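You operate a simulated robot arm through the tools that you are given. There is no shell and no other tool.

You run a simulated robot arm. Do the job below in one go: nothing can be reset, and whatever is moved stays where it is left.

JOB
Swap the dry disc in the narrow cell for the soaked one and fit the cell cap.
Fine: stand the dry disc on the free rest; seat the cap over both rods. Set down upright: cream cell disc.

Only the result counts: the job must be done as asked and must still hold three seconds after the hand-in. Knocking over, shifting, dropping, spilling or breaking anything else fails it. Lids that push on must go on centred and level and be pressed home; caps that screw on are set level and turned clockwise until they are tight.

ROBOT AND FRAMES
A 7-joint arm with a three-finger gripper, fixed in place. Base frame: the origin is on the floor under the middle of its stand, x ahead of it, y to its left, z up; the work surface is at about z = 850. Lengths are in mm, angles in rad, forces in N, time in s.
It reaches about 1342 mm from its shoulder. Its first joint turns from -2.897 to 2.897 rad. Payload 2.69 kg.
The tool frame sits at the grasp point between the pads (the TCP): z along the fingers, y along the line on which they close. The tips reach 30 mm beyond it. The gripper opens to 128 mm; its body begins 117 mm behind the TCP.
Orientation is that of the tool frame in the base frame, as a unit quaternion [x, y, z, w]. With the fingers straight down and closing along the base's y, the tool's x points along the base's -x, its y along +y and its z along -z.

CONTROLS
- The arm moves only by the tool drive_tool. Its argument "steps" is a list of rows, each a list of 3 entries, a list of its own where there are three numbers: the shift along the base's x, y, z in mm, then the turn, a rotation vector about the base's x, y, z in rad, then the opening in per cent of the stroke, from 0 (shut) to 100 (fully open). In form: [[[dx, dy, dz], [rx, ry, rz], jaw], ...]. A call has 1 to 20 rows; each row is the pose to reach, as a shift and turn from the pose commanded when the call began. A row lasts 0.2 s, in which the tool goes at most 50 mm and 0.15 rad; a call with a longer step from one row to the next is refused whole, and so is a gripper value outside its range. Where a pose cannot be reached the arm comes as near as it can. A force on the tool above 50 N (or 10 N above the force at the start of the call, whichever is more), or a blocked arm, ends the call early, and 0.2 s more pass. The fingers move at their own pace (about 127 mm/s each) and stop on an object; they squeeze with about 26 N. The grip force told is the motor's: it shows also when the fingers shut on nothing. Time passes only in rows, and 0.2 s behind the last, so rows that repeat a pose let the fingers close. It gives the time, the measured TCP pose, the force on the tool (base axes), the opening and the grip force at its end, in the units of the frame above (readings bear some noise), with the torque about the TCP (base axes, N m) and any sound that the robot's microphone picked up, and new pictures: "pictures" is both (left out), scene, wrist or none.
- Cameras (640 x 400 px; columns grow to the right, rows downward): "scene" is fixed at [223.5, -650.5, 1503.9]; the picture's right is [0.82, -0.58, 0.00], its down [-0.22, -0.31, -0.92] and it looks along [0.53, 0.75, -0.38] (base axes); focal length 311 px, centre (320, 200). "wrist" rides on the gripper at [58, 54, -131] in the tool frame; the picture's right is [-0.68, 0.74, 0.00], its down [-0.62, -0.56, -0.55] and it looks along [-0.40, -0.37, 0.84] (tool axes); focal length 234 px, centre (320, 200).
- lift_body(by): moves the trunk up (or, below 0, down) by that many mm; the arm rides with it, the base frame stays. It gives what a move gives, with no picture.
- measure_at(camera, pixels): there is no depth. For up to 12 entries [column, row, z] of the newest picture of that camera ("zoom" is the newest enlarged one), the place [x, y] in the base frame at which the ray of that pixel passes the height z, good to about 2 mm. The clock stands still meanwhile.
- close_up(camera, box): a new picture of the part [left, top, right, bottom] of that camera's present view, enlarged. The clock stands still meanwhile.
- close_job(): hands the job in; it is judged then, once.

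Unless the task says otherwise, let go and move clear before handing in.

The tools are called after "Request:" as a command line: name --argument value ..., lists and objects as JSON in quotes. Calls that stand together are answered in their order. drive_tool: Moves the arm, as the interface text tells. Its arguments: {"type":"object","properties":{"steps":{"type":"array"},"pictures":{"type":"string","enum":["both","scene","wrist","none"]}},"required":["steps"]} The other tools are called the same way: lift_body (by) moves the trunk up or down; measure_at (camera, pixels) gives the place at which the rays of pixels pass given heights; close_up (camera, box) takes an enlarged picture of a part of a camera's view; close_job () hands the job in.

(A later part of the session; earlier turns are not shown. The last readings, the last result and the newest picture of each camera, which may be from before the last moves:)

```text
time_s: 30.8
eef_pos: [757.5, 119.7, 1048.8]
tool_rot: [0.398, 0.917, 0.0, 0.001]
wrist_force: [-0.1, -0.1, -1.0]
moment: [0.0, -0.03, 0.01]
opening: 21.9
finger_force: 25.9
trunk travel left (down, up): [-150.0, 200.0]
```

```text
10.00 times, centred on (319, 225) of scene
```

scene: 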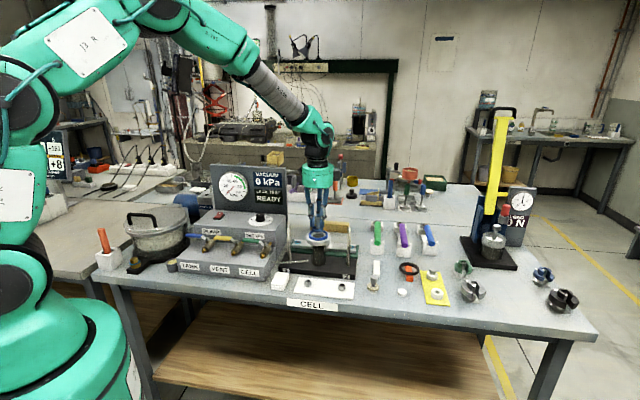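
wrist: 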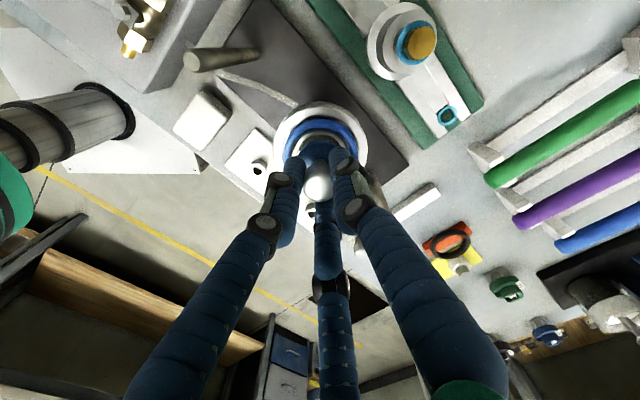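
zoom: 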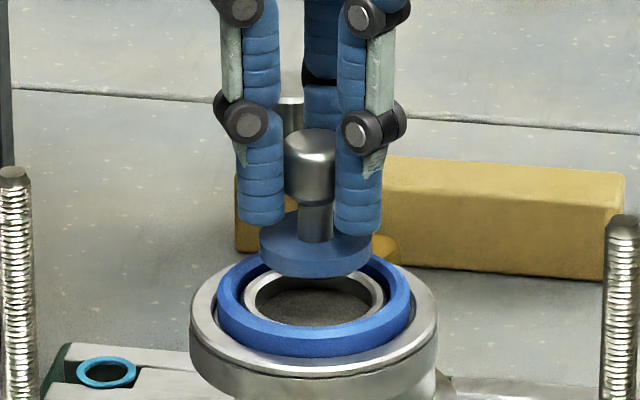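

Now aligned within about 0.7 mm (scene disc centre 315.5 vs bore 313.7). I'll correct (−0.2,+0.5), lower to about 3 mm above the rim, and re-check.

Request:
drive_tool --steps '[[[-0.2, 0.5, -5], [0, 0, 0], 0], [[-0.2, 0.5, -11], [0, 0, 0], 0], [[-0.2, 0.5, -11], [0, 0, 0], 0]]' --pictures "none"

Request:
close_up --camera "wrist" --box '[270, 110, 370, 190]'

Request:
close_up --camera "scene" --box '[299, 210, 339, 245]'

```text
time_s: 31.6
eef_pos: [757.1, 120.1, 1038.0]
tool_rot: [0.398, 0.917, 0.0, 0.0]
wrist_force: [-0.3, -0.4, -0.8]
moment: [0.02, 0.04, -0.03]
opening: 22.0
finger_force: 26.4
trunk travel left (down, up): [-150.0, 200.0]
```

```text
5.00 times, centred on (320, 150) of wrist
```

zoom: 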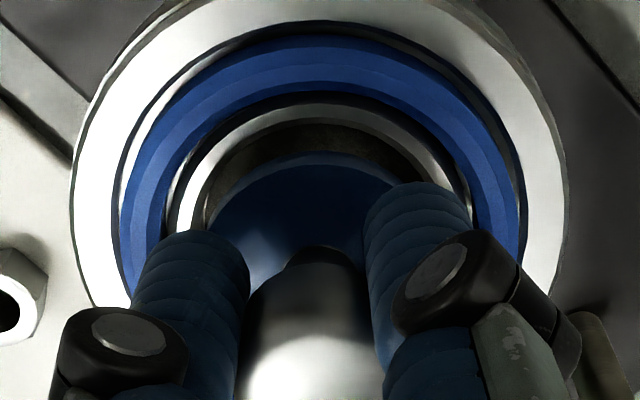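

```text
11.43 times, centred on (319, 228) of scene
```

zoom: 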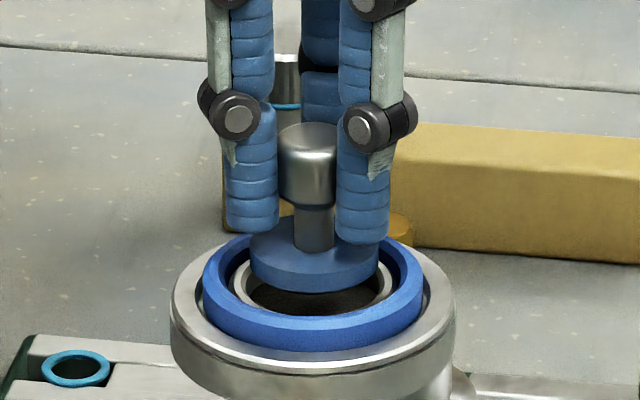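

Alignment is within about half a millimetre. I'll nudge −0.3 in x and lower slowly past the rim while watching the force.

Request:
drive_tool --steps '[[[-0.3, 0, -1.5], [0, 0, 0], 0], [[-0.3, 0, -3], [0, 0, 0], 0], [[-0.3, 0, -4.5], [0, 0, 0], 0]]' --pictures "none"

Request:
close_up --camera "scene" --box '[299, 210, 339, 245]'

Request:
close_up --camera "wrist" --box '[285, 115, 355, 165]'

```text
time_s: 32.4
eef_pos: [756.7, 119.8, 1032.6]
tool_rot: [0.398, 0.918, 0.0, 0.0]
wrist_force: [-1.2, -0.7, -1.3]
moment: [-0.02, 0.03, 0.01]
opening: 22.2
finger_force: 26.0
trunk travel left (down, up): [-150.0, 200.0]
```

```text
11.43 times, centred on (319, 228) of scene
```

zoom: 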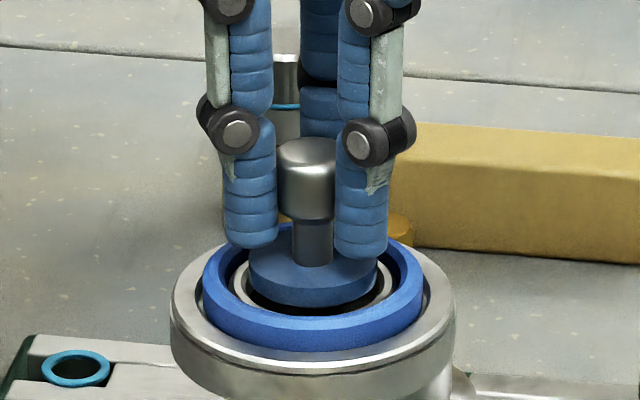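

```text
8.00 times, centred on (320, 140) of wrist
```

zoom: 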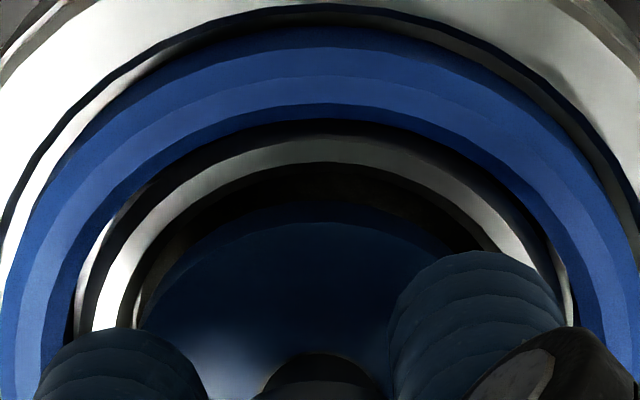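

The disc is entering the bore with no force; scene disc centre 312.5 vs tube 313. I'll lower further in small steps.

Request:
drive_tool --steps '[[[0.2, 0.2, -1], [0, 0, 0], 0], [[0.2, 0.2, -2], [0, 0, 0], 0], [[0.2, 0.2, -3], [0, 0, 0], 0]]' --pictures "none"

Request:
close_up --camera "scene" --box '[299, 210, 339, 245]'

Request:
close_up --camera "wrist" --box '[285, 115, 355, 165]'

```text
time_s: 33.2
eef_pos: [757.0, 120.9, 1030.3]
tool_rot: [0.398, 0.917, 0.001, 0.0]
wrist_force: [-1.3, 0.5, -1.4]
moment: [-0.01, 0.03, -0.02]
opening: 22.1
finger_force: 26.0
trunk travel left (down, up): [-150.0, 200.0]
```

```text
11.43 times, centred on (319, 228) of scene
```

zoom: 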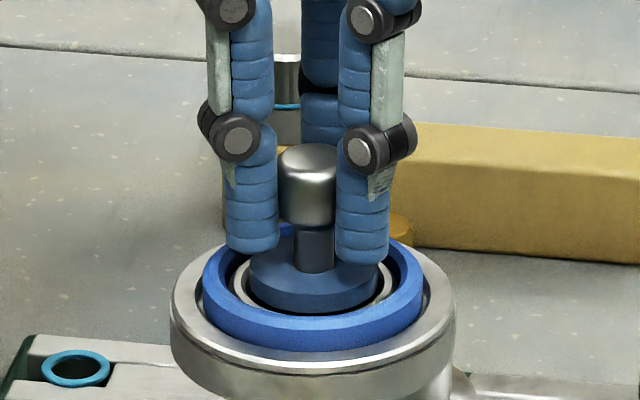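

```text
8.00 times, centred on (320, 140) of wrist
```

zoom: 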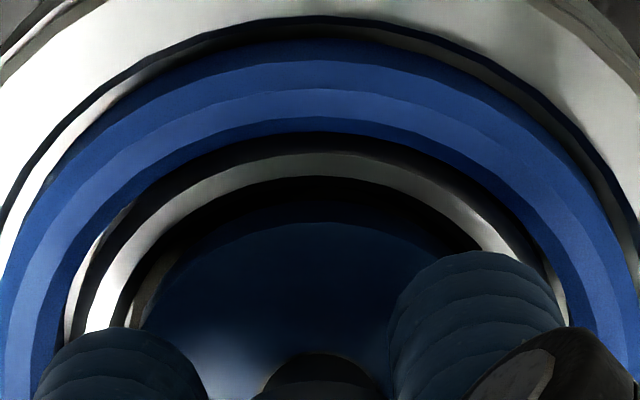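

Still no force at all. Continue lowering: 3 mm more, then fine steps.

Request:
drive_tool --steps '[[[0, 0, -1], [0, 0, 0], 0], [[0, 0, -2], [0, 0, 0], 0], [[0, 0, -3], [0, 0, 0], 0]]' --pictures "none"

Request:
close_up --camera "scene" --box '[299, 210, 339, 245]'

Request:
close_up --camera "wrist" --box '[285, 115, 355, 165]'

```text
time_s: 34.0
eef_pos: [755.8, 121.3, 1027.5]
tool_rot: [0.399, 0.917, 0.001, 0.0]
wrist_force: [0.2, -0.8, -1.0]
moment: [-0.01, -0.02, -0.01]
opening: 21.9
finger_force: 25.9
trunk travel left (down, up): [-150.0, 200.0]
```

```text
11.43 times, centred on (319, 228) of scene
```

zoom: 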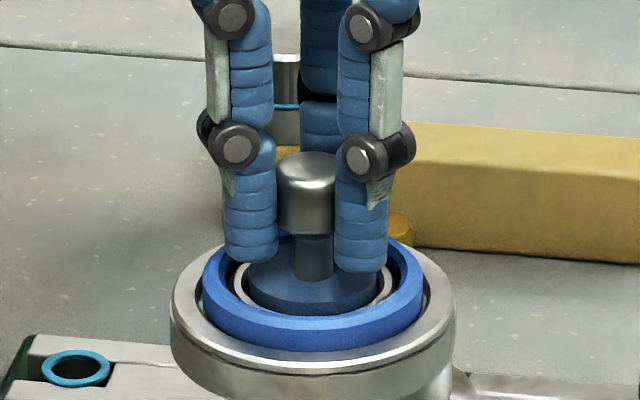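

```text
8.00 times, centred on (320, 140) of wrist
```

zoom: 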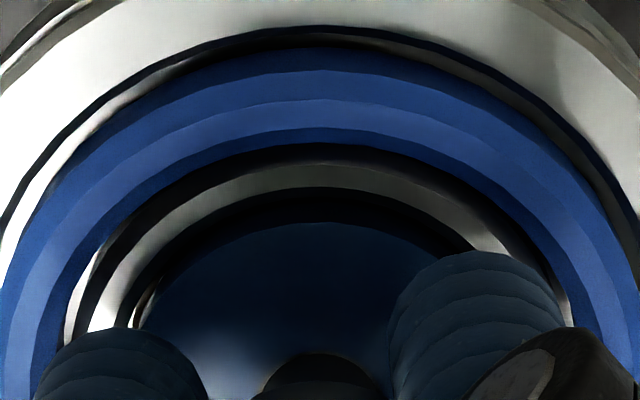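

The disc is down inside the tube now with about 2 mm left to the floor. Continue in fine steps until contact.

Request:
drive_tool --steps '[[[0, 0, -0.7], [0, 0, 0], 0], [[0, 0, -1.4], [0, 0, 0], 0]]' --pictures "none"

Request:
drive_tool --steps '[[[0, 0, -0.5], [0, 0, 0], 0], [[0, 0, -0.8], [0, 0, 0], 0]]' --pictures "none"

```text
time_s: 34.6
eef_pos: [757.0, 120.2, 1025.9]
tool_rot: [0.398, 0.917, 0.0, 0.001]
wrist_force: [0.4, -0.8, -0.8]
moment: [0.0, 0.0, 0.0]
opening: 22.2
finger_force: 25.9
trunk travel left (down, up): [-150.0, 200.0]
```

```text
time_s: 35.2
eef_pos: [756.7, 119.3, 1024.4]
tool_rot: [0.398, 0.917, 0.0, -0.001]
wrist_force: [-0.2, 0.2, -1.0]
moment: [0.01, -0.03, 0.02]
opening: 21.7
finger_force: 26.6
trunk travel left (down, up): [-150.0, 200.0]
```

No contact yet; I'll continue by small increments.

Request:
drive_tool --steps '[[[0, 0, -0.7], [0, 0, 0], 0], [[0, 0, -0.7], [0, 0, 0], 0]]' --pictures "none"

Request:
drive_tool --steps '[[[0, 0, -0.6], [0, 0, 0], 0], [[0, 0, -0.6], [0, 0, 0], 0]]' --pictures "none"

Request:
close_up --camera "scene" --box '[299, 210, 339, 245]'

```text
time_s: 35.8
eef_pos: [756.7, 120.2, 1024.3]
tool_rot: [0.399, 0.917, 0.0, 0.0]
wrist_force: [0.7, 1.5, 2.4]
moment: [0.13, -0.04, -0.03]
opening: 21.8
finger_force: 26.2
trunk travel left (down, up): [-150.0, 200.0]
```

```text
time_s: 36.4
eef_pos: [756.9, 119.0, 1025.5]
tool_rot: [0.397, 0.918, 0.0, 0.0]
wrist_force: [1.4, -3.6, 8.4]
moment: [-0.06, 0.01, 0.02]
opening: 21.8
finger_force: 25.9
trunk travel left (down, up): [-150.0, 200.0]
```

```text
11.43 times, centred on (319, 228) of scene
```

zoom: 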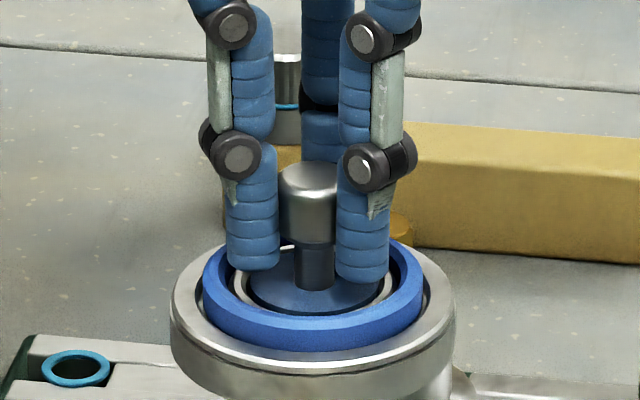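

Contact at 8.4 N and the knob top is no higher than the cream one was, so the blue disc is seated. I'll release carefully.

Request:
drive_tool --steps '[[[0, 0, 0.6], [0, 0, 0], 0], [[0, 0, 0.6], [0, 0, 0], 19], [[0, 0, 0.6], [0, 0, 0], 22], [[0, 0, 0.6], [0, 0, 0], 28], [[0, 0, 1.5], [0, 0, 0], 33]]'

Request:
close_up --camera "scene" --box '[299, 210, 339, 245]'

Request:
close_up --camera "wrist" --box '[270, 110, 370, 210]'

```text
time_s: 37.6
eef_pos: [756.2, 120.4, 1024.9]
tool_rot: [0.398, 0.917, 0.0, 0.0]
wrist_force: [0.1, 0.8, -0.3]
moment: [0.02, 0.01, 0.05]
opening: 42.4
finger_force: 0.1
trunk travel left (down, up): [-150.0, 200.0]
```

scene: 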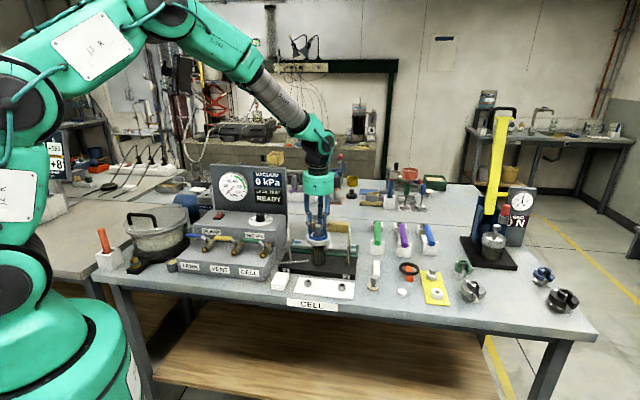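
wrist: 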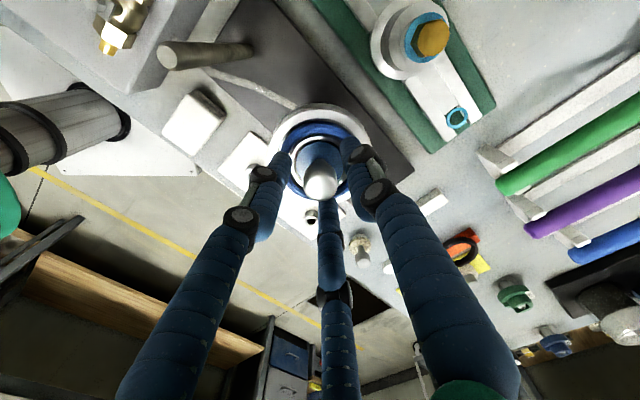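

```text
11.43 times, centred on (319, 228) of scene
```

zoom: 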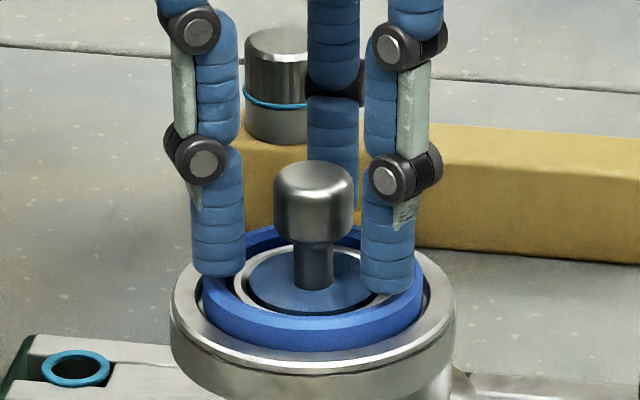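

```text
4.00 times, centred on (320, 160) of wrist
```

zoom: 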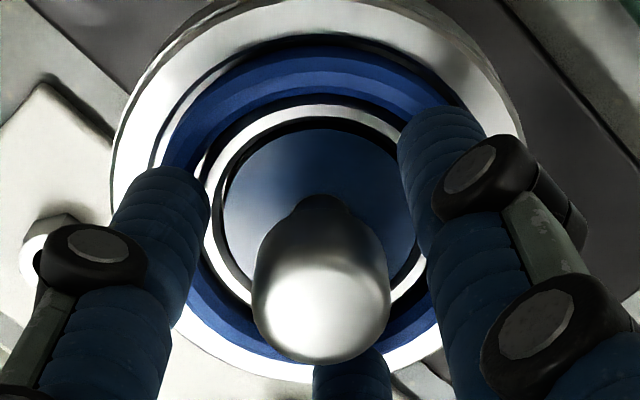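

The blue disc sits flat in the bore. I'll rise clear and then look closely at the cap from above.

Request:
drive_tool --steps '[[[0, 0, 10], [0, 0, 0], 35], [[0, 0, 30], [0, 0, 0], 45], [[0, 0, 60], [0, 0, 0], 45], [[0, 0, 90], [0, 0, 0], 45], [[30, 25, 90], [0, 0, 0], 50], [[60, 52, 90], [0, 0, 0], 50], [[84, 76, 80], [0, 0, 0], 50], [[84, 76, 40], [0, 0, 0], 50], [[84, 76, 40], [0, 0, 0], 50]]'

Request:
close_up --camera "wrist" --box '[240, 50, 420, 190]'

Request:
close_up --camera "scene" --box '[284, 195, 374, 265]'

```text
time_s: 39.6
eef_pos: [846.0, 198.1, 1065.5]
tool_rot: [0.398, 0.917, -0.001, -0.001]
wrist_force: [0.3, 0.5, -0.7]
moment: [0.02, 0.07, 0.0]
opening: 64.0
finger_force: 0.1
trunk travel left (down, up): [-150.0, 200.0]
```

scene: 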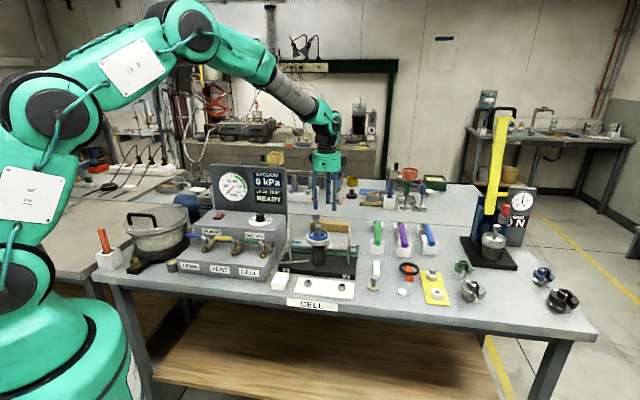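
wrist: 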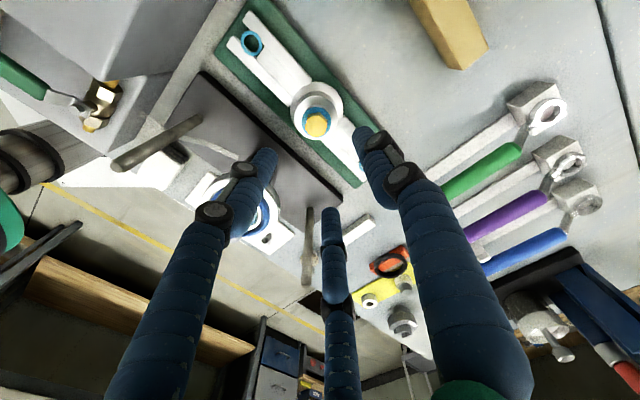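

```text
2.86 times, centred on (330, 120) of wrist
```

zoom: 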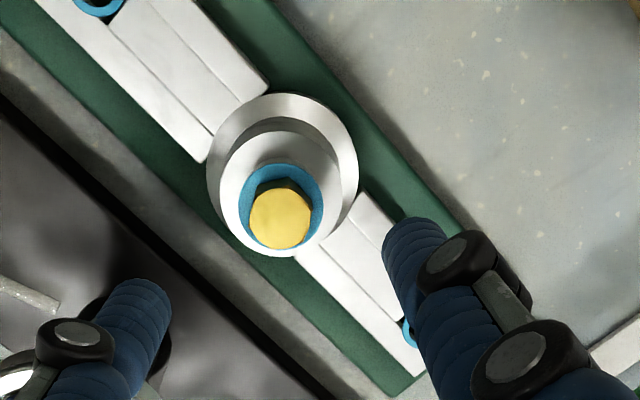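

```text
5.71 times, centred on (329, 230) of scene
```

zoom: 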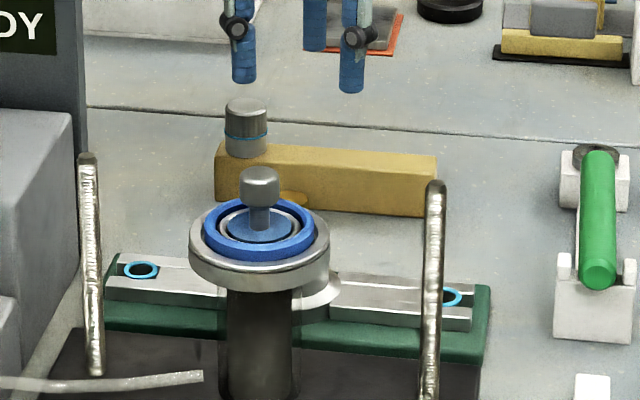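

The cap has a flange, a dome, a cyan collar and a gold hex on top — the hex is the natural grip. I'll measure its centre and sizes.

Request:
close_up --camera "wrist" --box '[280, 75, 360, 145]'

```text
5.71 times, centred on (320, 110) of wrist
```

zoom: 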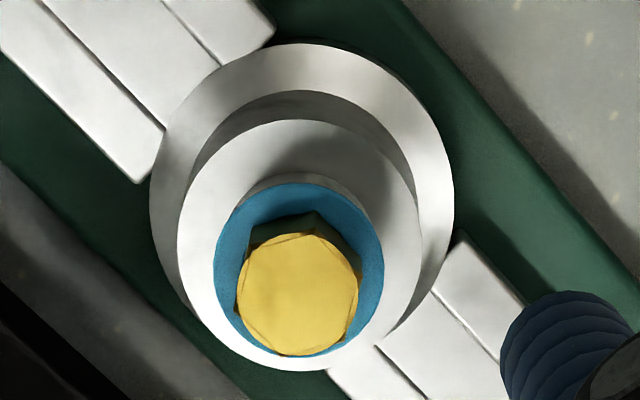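

Request:
measure_at --camera "zoom" --pixels '[[298, 293, 942], [237, 290, 940], [359, 290, 940], [298, 357, 942], [214, 265, 925], [384, 265, 925], [178, 240, 920], [422, 240, 920], [150, 190, 885], [455, 190, 885], [302, 42, 885], [298, 183, 925]]'

Request:
measure_at --camera "wrist" --pixels '[[252, 43, 879], [319.5, 130.5, 942], [319.5, 120, 885], [358, 168, 879]]'

Request:
close_up --camera "scene" --box '[309, 222, 341, 248]'

```text
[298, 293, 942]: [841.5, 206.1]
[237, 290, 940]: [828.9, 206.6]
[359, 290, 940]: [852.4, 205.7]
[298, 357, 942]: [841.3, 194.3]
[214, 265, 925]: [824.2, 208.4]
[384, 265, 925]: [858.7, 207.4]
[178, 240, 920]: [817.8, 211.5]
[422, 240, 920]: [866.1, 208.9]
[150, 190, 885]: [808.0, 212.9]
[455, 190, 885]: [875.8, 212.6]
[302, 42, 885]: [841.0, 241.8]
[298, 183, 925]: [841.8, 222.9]
```

```text
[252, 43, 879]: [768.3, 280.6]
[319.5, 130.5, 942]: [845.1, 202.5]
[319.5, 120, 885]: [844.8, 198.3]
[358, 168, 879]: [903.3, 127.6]
```

```text
15.38 times, centred on (325, 235) of scene
```

zoom: 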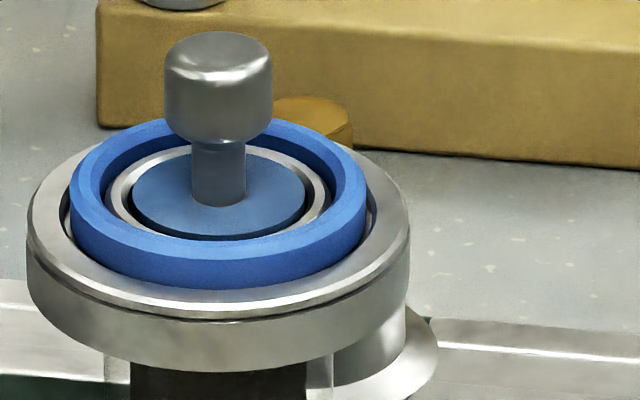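

The cap axis is near (841.3,206) while the tool axis is near (845.1,199.8). I'll shift (−3.9,+6.1), open to ~75 mm and come down partway to grip the dome (about 50 mm across), then re-check.

Request:
drive_tool --steps '[[[-3.9, 6.1, 0], [0, 0, 0], 60], [[-3.9, 6.1, -30], [0, 0, 0], 60], [[-3.9, 6.1, -55], [0, 0, 0], 60], [[-3.9, 6.1, -55], [0, 0, 0], 60]]'

Request:
close_up --camera "wrist" --box '[260, 90, 380, 190]'

Request:
close_up --camera "scene" --box '[284, 195, 374, 265]'

```text
time_s: 40.6
eef_pos: [838.9, 203.3, 1008.3]
tool_rot: [0.398, 0.917, 0.001, 0.001]
wrist_force: [0.0, 0.6, -0.8]
moment: [0.04, 0.05, -0.03]
opening: 77.2
finger_force: 0.0
trunk travel left (down, up): [-150.0, 200.0]
```

scene: 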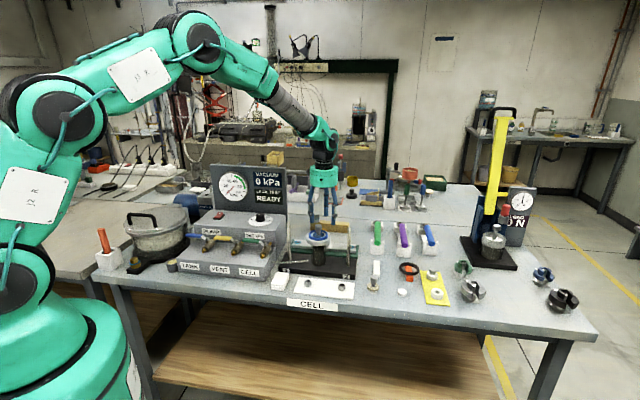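
wrist: 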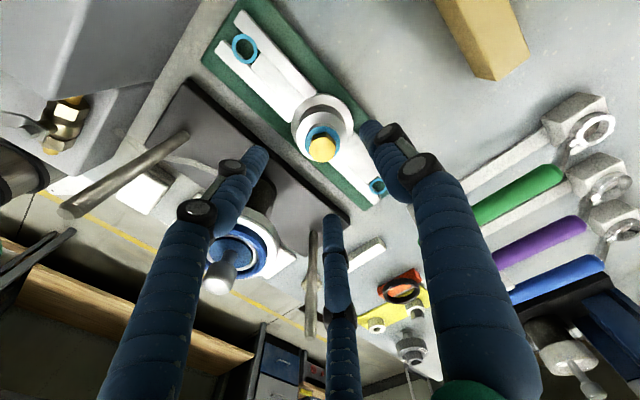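

```text
4.00 times, centred on (320, 140) of wrist
```

zoom: 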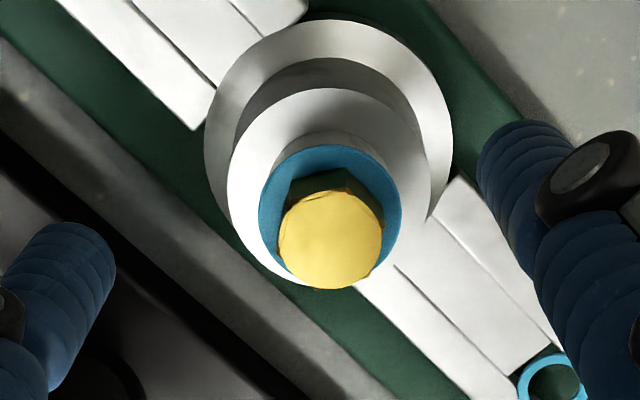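

```text
5.71 times, centred on (329, 230) of scene
```

zoom: 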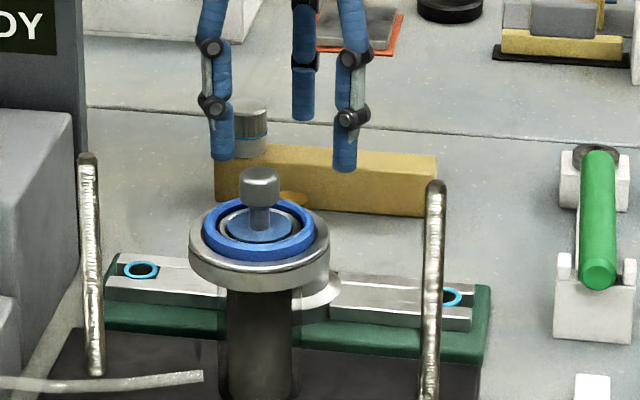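

The cap centre is about (+2.9,+2.2) from the tool axis now. I'll correct and descend to about TCP 945, then check again.

Request:
drive_tool --steps '[[[2.9, 2.2, 0], [0, 0, 0], 60], [[2.9, 2.2, -30], [0, 0, 0], 60], [[2.9, 2.2, -63], [0, 0, 0], 60], [[2.9, 2.2, -63], [0, 0, 0], 60]]'

Request:
close_up --camera "wrist" --box '[260, 100, 380, 210]'

Request:
close_up --camera "scene" --box '[284, 195, 374, 265]'

```text
time_s: 41.6
eef_pos: [841.6, 205.5, 945.7]
tool_rot: [0.398, 0.918, 0.0, 0.0]
wrist_force: [0.3, -0.2, 0.2]
moment: [0.02, 0.04, -0.02]
opening: 76.9
finger_force: 0.1
trunk travel left (down, up): [-150.0, 200.0]
```

scene: 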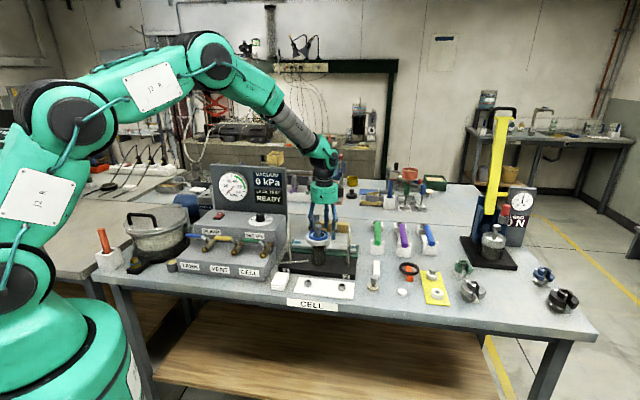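
wrist: 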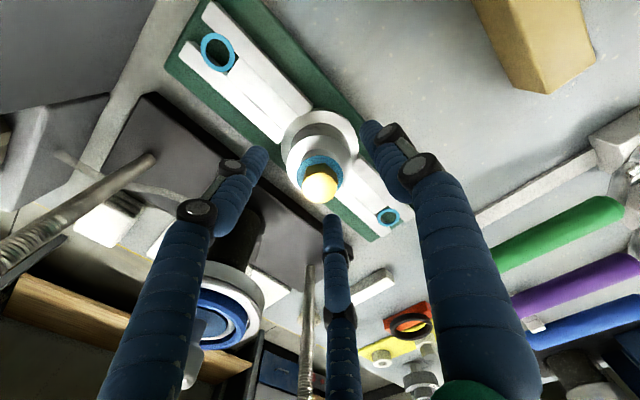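

```text
3.64 times, centred on (320, 155) of wrist
```

zoom: 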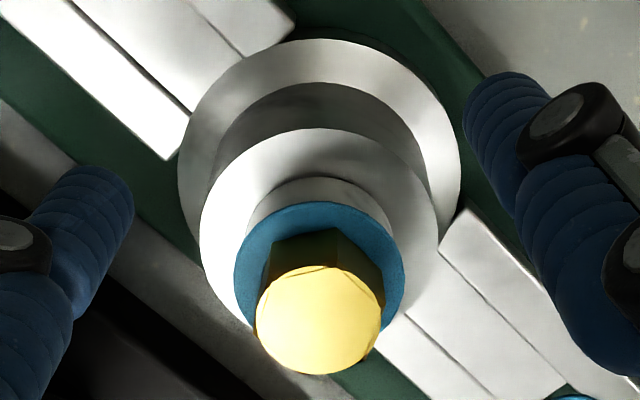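

```text
5.71 times, centred on (329, 230) of scene
```

zoom: 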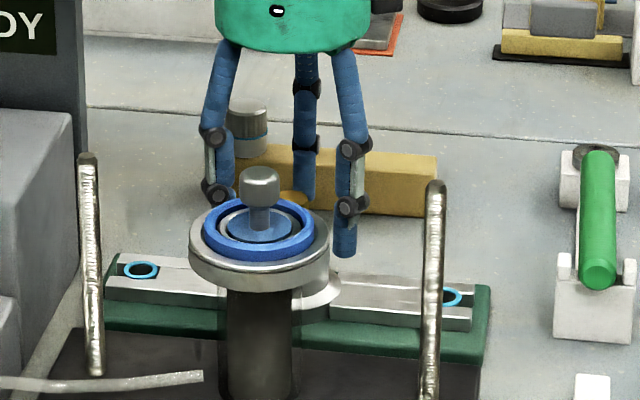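

The cap is now centred on the tool axis (cols ≈319.7 vs 319.4). I'll lower in small rows so the tips straddle the dome, watching for contact with the bar.

Request:
drive_tool --steps '[[[0, 0.3, -8], [0, 0, 0], 60], [[0, 0.3, -16], [0, 0, 0], 60], [[0, 0.3, -24], [0, 0, 0], 60], [[0, 0.3, -28], [0, 0, 0], 60], [[0, 0.3, -28], [0, 0, 0], 60]]'

Request:
close_up --camera "wrist" --box '[260, 110, 380, 230]'

Request:
close_up --camera "scene" --box '[284, 195, 374, 265]'

```text
time_s: 42.8
eef_pos: [839.9, 204.2, 918.7]
tool_rot: [0.398, 0.917, 0.0, 0.0]
wrist_force: [0.1, 0.2, -0.4]
moment: [0.02, 0.02, 0.01]
opening: 76.6
finger_force: 0.2
trunk travel left (down, up): [-150.0, 200.0]
```

scene: 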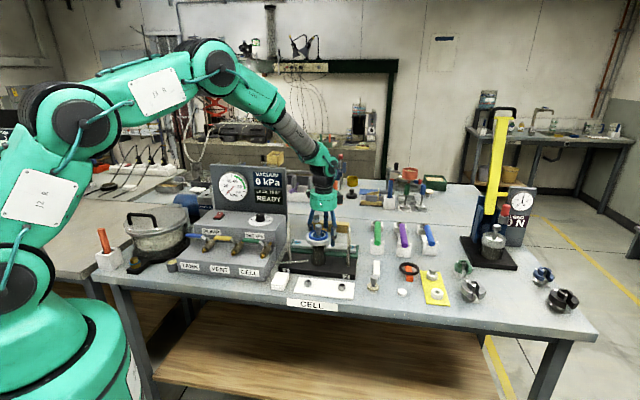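
wrist: 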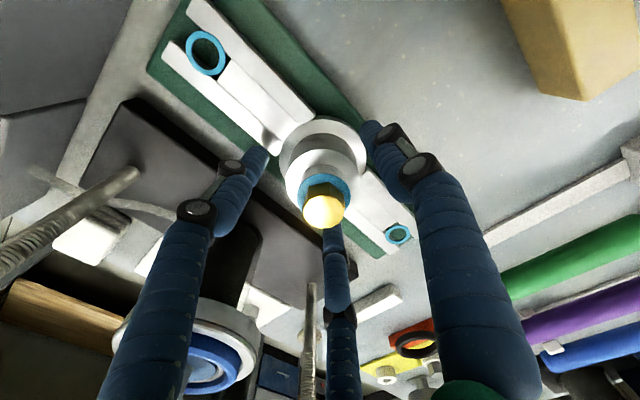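

```text
3.33 times, centred on (320, 170) of wrist
```

zoom: 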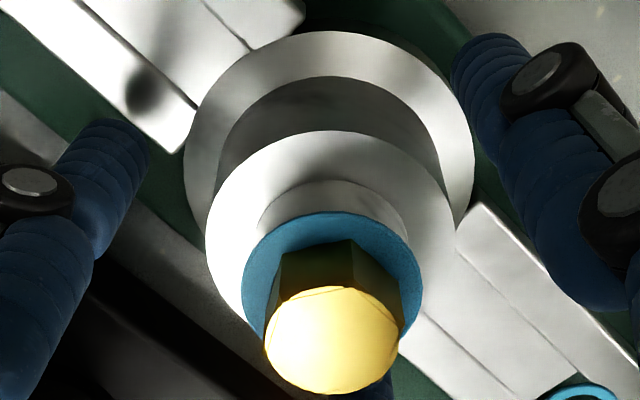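

```text
5.71 times, centred on (329, 230) of scene
```

zoom: 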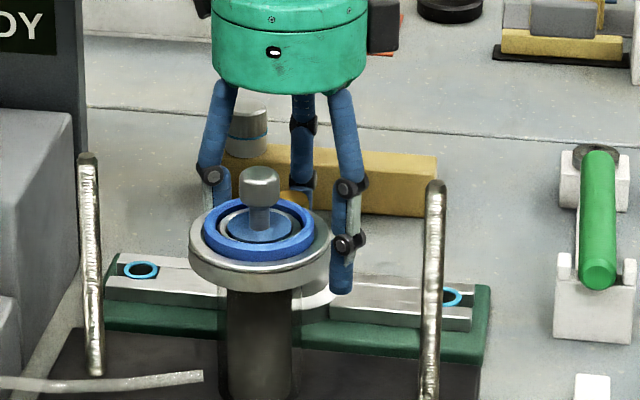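

The arm has drifted about 2.6 mm in −x during the descent (dome centre col 323.4 vs 319.4). I'll correct (+2.6,+1.0) and re-check before closing.

Request:
drive_tool --steps '[[[2.6, 1, -1], [0, 0, 0], 60], [[2.6, 1, -1], [0, 0, 0], 55], [[2.6, 1, -1], [0, 0, 0], 50]]' --pictures "none"

Request:
close_up --camera "wrist" --box '[260, 110, 380, 230]'

```text
time_s: 43.6
eef_pos: [842.9, 205.8, 917.6]
tool_rot: [0.399, 0.917, -0.001, -0.001]
wrist_force: [0.3, -1.1, 0.8]
moment: [0.0, -0.02, 0.01]
opening: 63.9
finger_force: 0.0
trunk travel left (down, up): [-150.0, 200.0]
```

```text
3.33 times, centred on (320, 170) of wrist
```

zoom: 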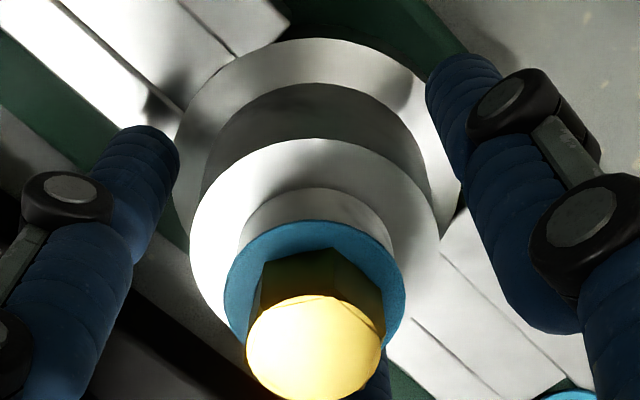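

Centred within about 0.6 mm. I'll nudge (−0.5,−0.2) and close slowly on the dome.

Request:
drive_tool --steps '[[[-0.5, -0.2, 0], [0, 0, 0], 46], [[-0.5, -0.2, 0], [0, 0, 0], 43], [[-0.5, -0.2, 0], [0, 0, 0], 40], [[-0.5, -0.2, 0], [0, 0, 0], 36]]' --pictures "none"

Request:
close_up --camera "wrist" --box '[260, 110, 380, 230]'

Request:
close_up --camera "scene" --box '[284, 195, 374, 265]'

```text
time_s: 44.6
eef_pos: [842.1, 204.9, 916.8]
tool_rot: [0.397, 0.918, 0.0, 0.0]
wrist_force: [-0.8, -2.6, -0.6]
moment: [-0.04, 0.02, 0.0]
opening: 51.7
finger_force: 4.4
trunk travel left (down, up): [-150.0, 200.0]
```

```text
3.33 times, centred on (320, 170) of wrist
```

zoom: 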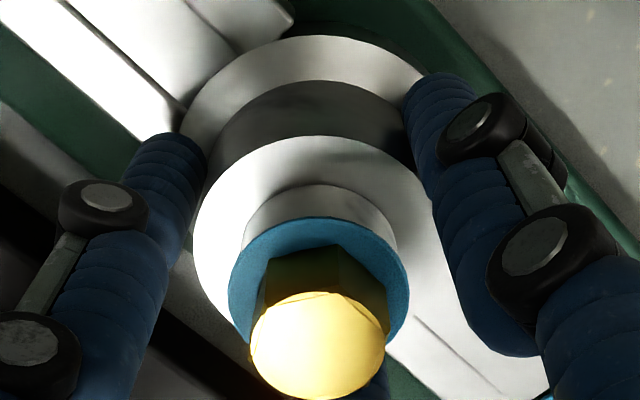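

```text
5.71 times, centred on (329, 230) of scene
```

zoom: 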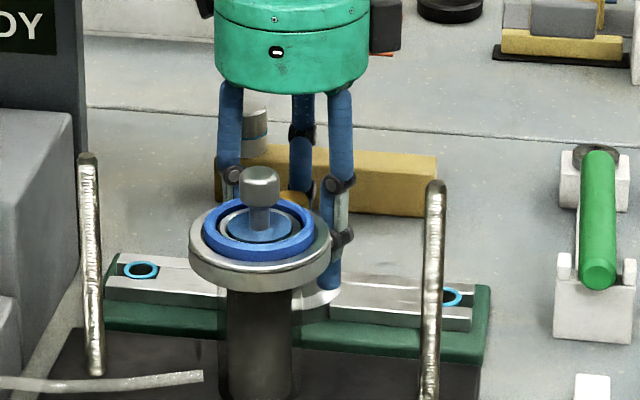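

The fingers stopped at 51.7 mm on the dome. I'll command full closing to reach the full grip force.

Request:
drive_tool --steps '[[[0, 0, 0], [0, 0, 0], 20], [[0, 0, 0], [0, 0, 0], 0], [[0, 0, 0], [0, 0, 0], 0]]' --pictures "none"

Request:
close_up --camera "wrist" --box '[260, 110, 380, 230]'

```text
time_s: 45.4
eef_pos: [842.0, 206.0, 917.5]
tool_rot: [0.398, 0.917, 0.001, -0.001]
wrist_force: [-1.8, -1.5, 0.4]
moment: [-0.01, 0.0, 0.05]
opening: 51.0
finger_force: 26.1
trunk travel left (down, up): [-150.0, 200.0]
```

```text
3.33 times, centred on (320, 170) of wrist
```

zoom: 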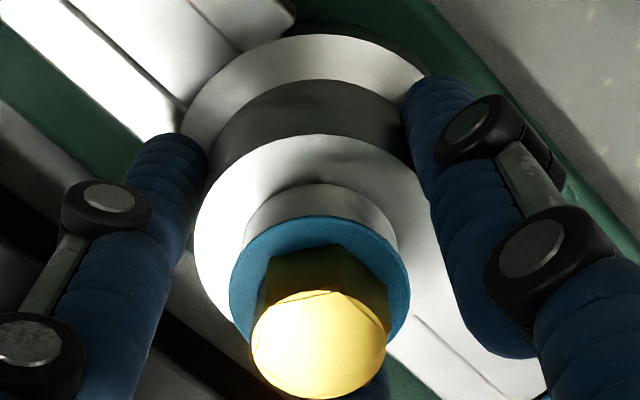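

Gripped at 51.0 mm with 26 N. I'll lift 20 mm slowly and check that the cap comes level.

Request:
drive_tool --steps '[[[0, 0, 2], [0, 0, 0], 0], [[0, 0, 5], [0, 0, 0], 0], [[0, 0, 10], [0, 0, 0], 0], [[0, 0, 20], [0, 0, 0], 0], [[0, 0, 20], [0, 0, 0], 0]]'

Request:
close_up --camera "scene" --box '[284, 195, 374, 265]'

Request:
close_up --camera "wrist" --box '[180, 10, 440, 260]'

```text
time_s: 46.6
eef_pos: [841.9, 205.9, 937.2]
tool_rot: [0.398, 0.917, 0.0, -0.001]
wrist_force: [0.2, 0.3, -3.2]
moment: [0.01, -0.02, 0.05]
opening: 51.0
finger_force: 26.0
trunk travel left (down, up): [-150.0, 200.0]
```

scene: 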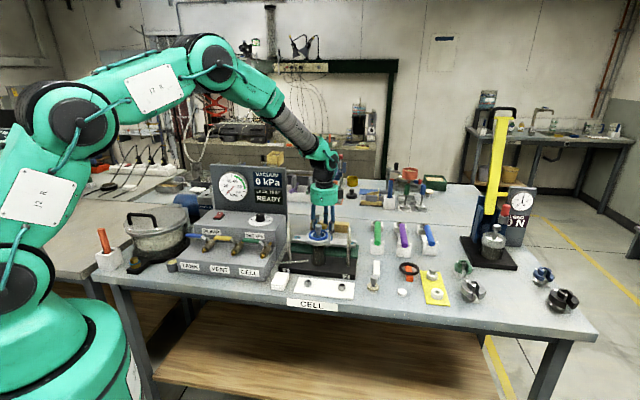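
wrist: 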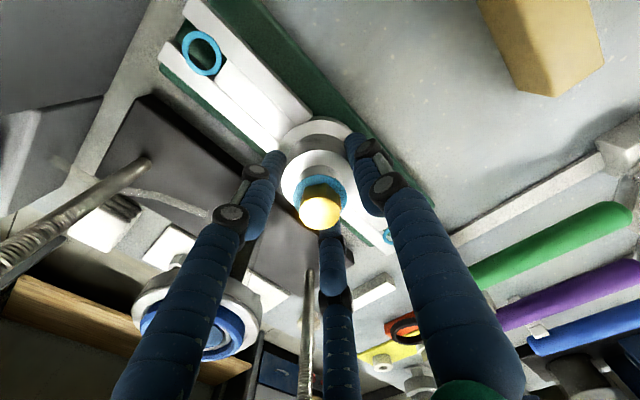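

```text
5.71 times, centred on (329, 230) of scene
```

zoom: 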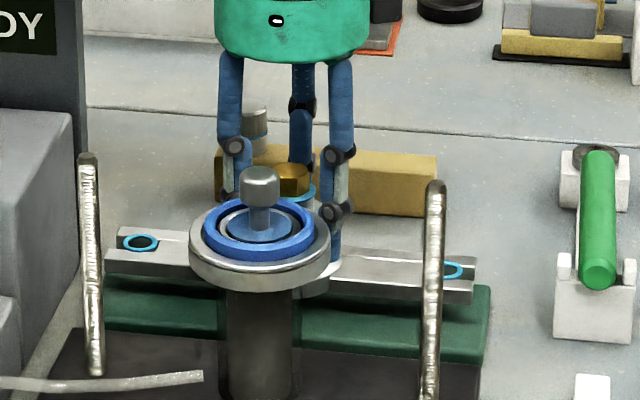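

```text
1.60 times, centred on (310, 135) of wrist
```

zoom: 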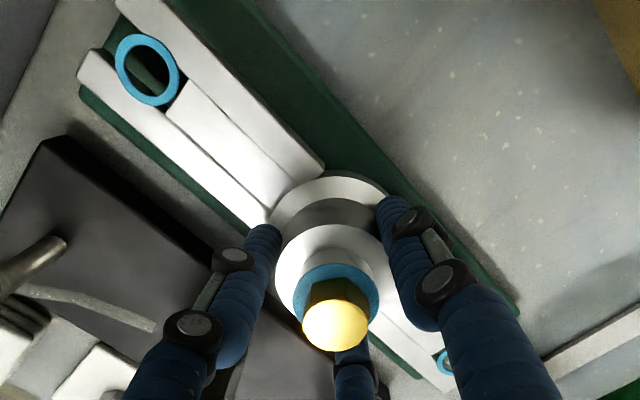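

The cap lifts level, about 3 N. I'll raise it to TCP ≈1105 so the bar clears the rods (≈1022), then translate back over the cell.

Request:
drive_tool --steps '[[[0, 0, 40], [0, 0, 0], 0], [[0, 0, 80], [0, 0, 0], 0], [[0, 0, 120], [0, 0, 0], 0], [[0, 0, 155], [0, 0, 0], 0], [[0, 0, 172], [0, 0, 0], 0], [[-28, -28, 172], [0, 0, 0], 0], [[-56, -56, 172], [0, 0, 0], 0], [[-76, -76, 172], [0, 0, 0], 0], [[-85.1, -85.4, 172], [0, 0, 0], 0], [[-85.1, -85.4, 172], [0, 0, 0], 0]]'

Request:
close_up --camera "scene" --box '[269, 170, 369, 250]'

Request:
close_up --camera "wrist" --box '[180, 10, 440, 260]'

```text
time_s: 48.8
eef_pos: [757.9, 121.0, 1109.4]
tool_rot: [0.398, 0.917, 0.0, 0.001]
wrist_force: [-0.5, 0.1, -3.0]
moment: [0.04, -0.04, -0.02]
opening: 51.2
finger_force: 26.7
trunk travel left (down, up): [-150.0, 200.0]
```

scene: 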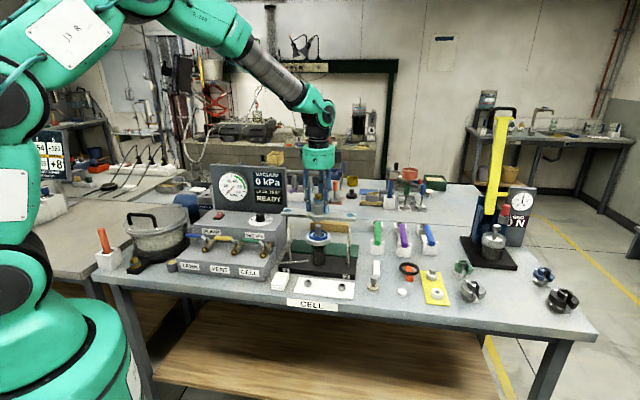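
wrist: 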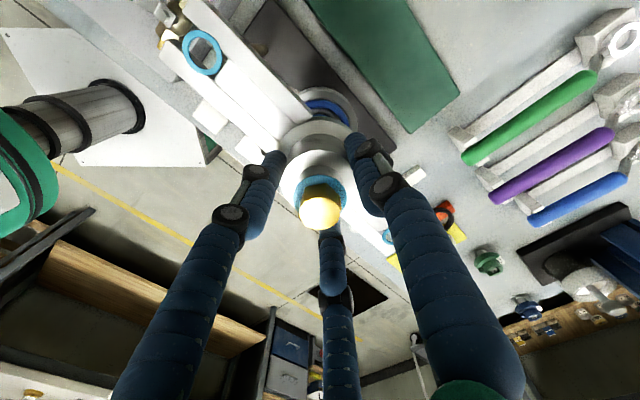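

```text
5.00 times, centred on (319, 210) of scene
```

zoom: 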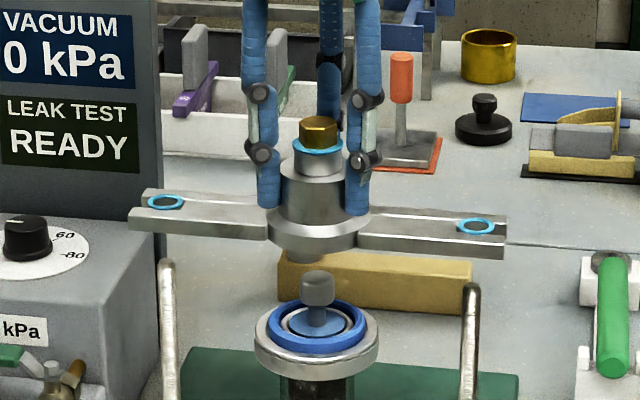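

```text
1.60 times, centred on (310, 135) of wrist
```

zoom: 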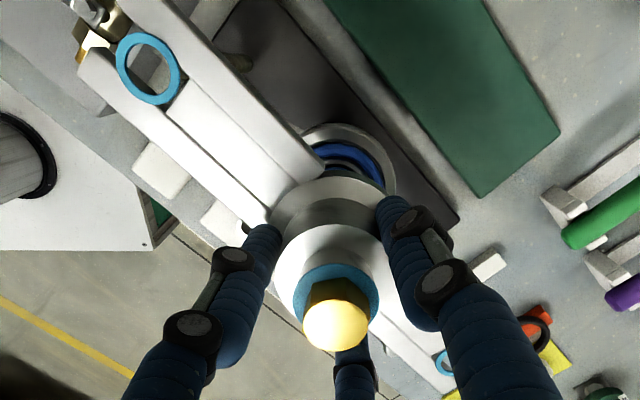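

The cap hangs level above the cell; in the scene the holes (166,202) and (477,226) are about 2.5 zoom px right of where rods (166,262)/(472,287) would project, i.e. ~1.7 mm. I'll check the depth direction in the wrist view.

Request:
close_up --camera "wrist" --box '[270, 70, 370, 150]'

Request:
close_up --camera "wrist" --box '[170, 10, 250, 90]'

```text
5.00 times, centred on (320, 110) of wrist
```

zoom: 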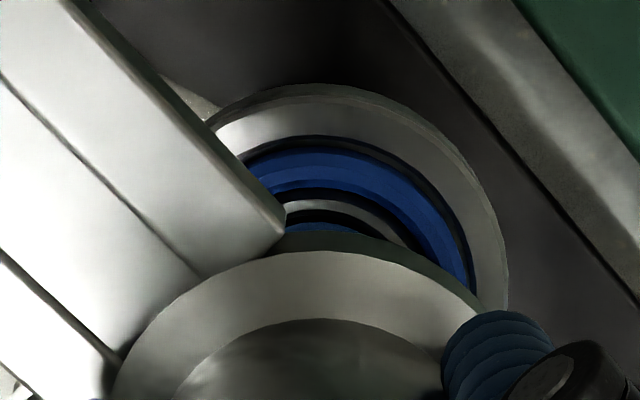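

```text
5.00 times, centred on (210, 50) of wrist
```

zoom: 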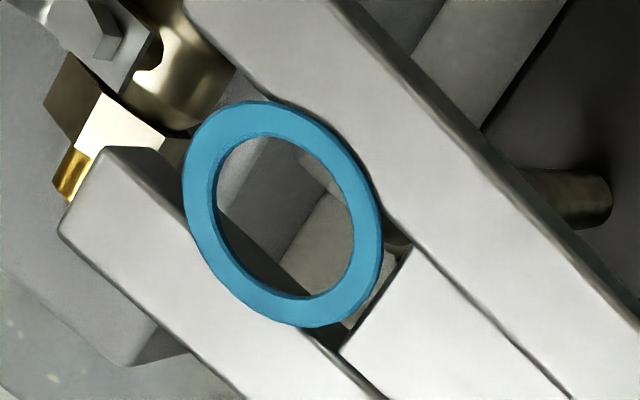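

Wrist view gives the cell within about 1 mm of the axis, consistent with a needed shift near (−0.7,+1.4). I'll look closer at the underside of the cap before lowering.

Request:
close_up --camera "scene" --box '[296, 190, 346, 240]'

Request:
close_up --camera "scene" --box '[280, 200, 310, 230]'

Request:
close_up --camera "scene" --box '[336, 205, 366, 235]'

```text
8.00 times, centred on (321, 215) of scene
```

zoom: 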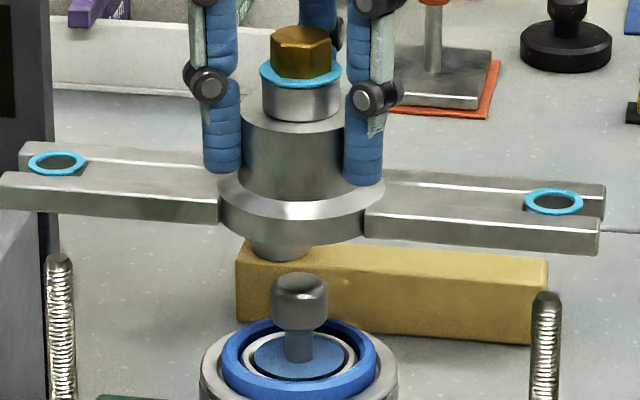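

```text
13.33 times, centred on (295, 215) of scene
```

zoom: 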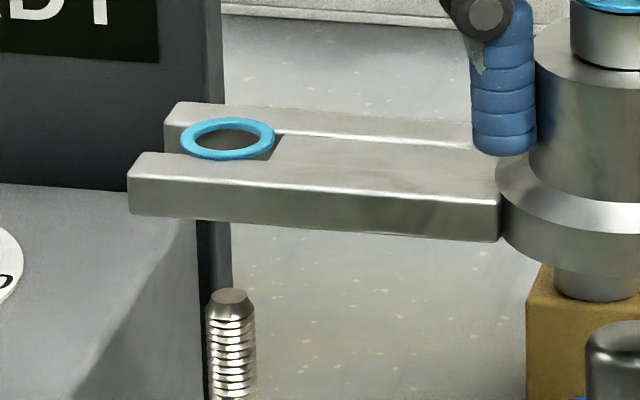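

```text
13.33 times, centred on (351, 220) of scene
```

zoom: 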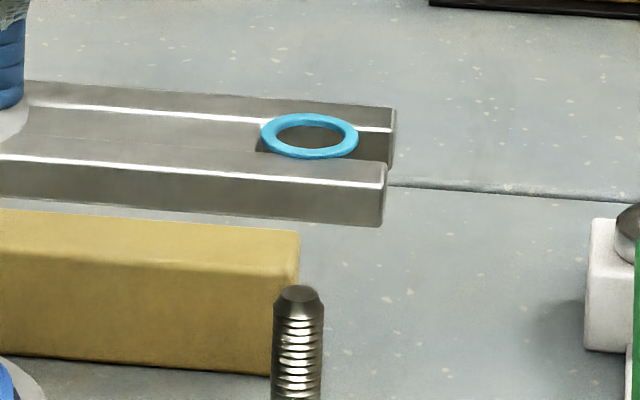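

The underside shows a short skirt below the flange near (280,250). I'll zoom more to see its width relative to the knob and bore.

Request:
close_up --camera "scene" --box '[305, 208, 333, 228]'

```text
16.00 times, centred on (319, 218) of scene
```

zoom: 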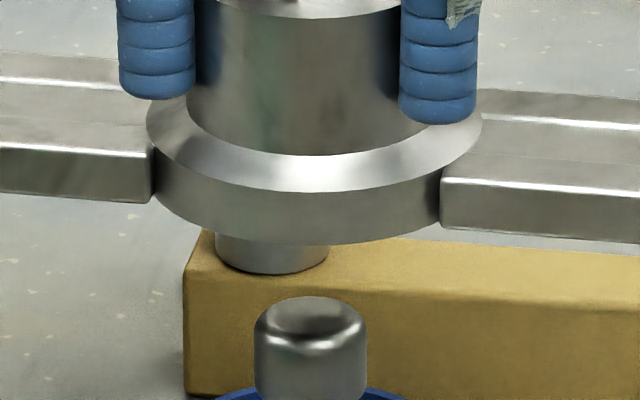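

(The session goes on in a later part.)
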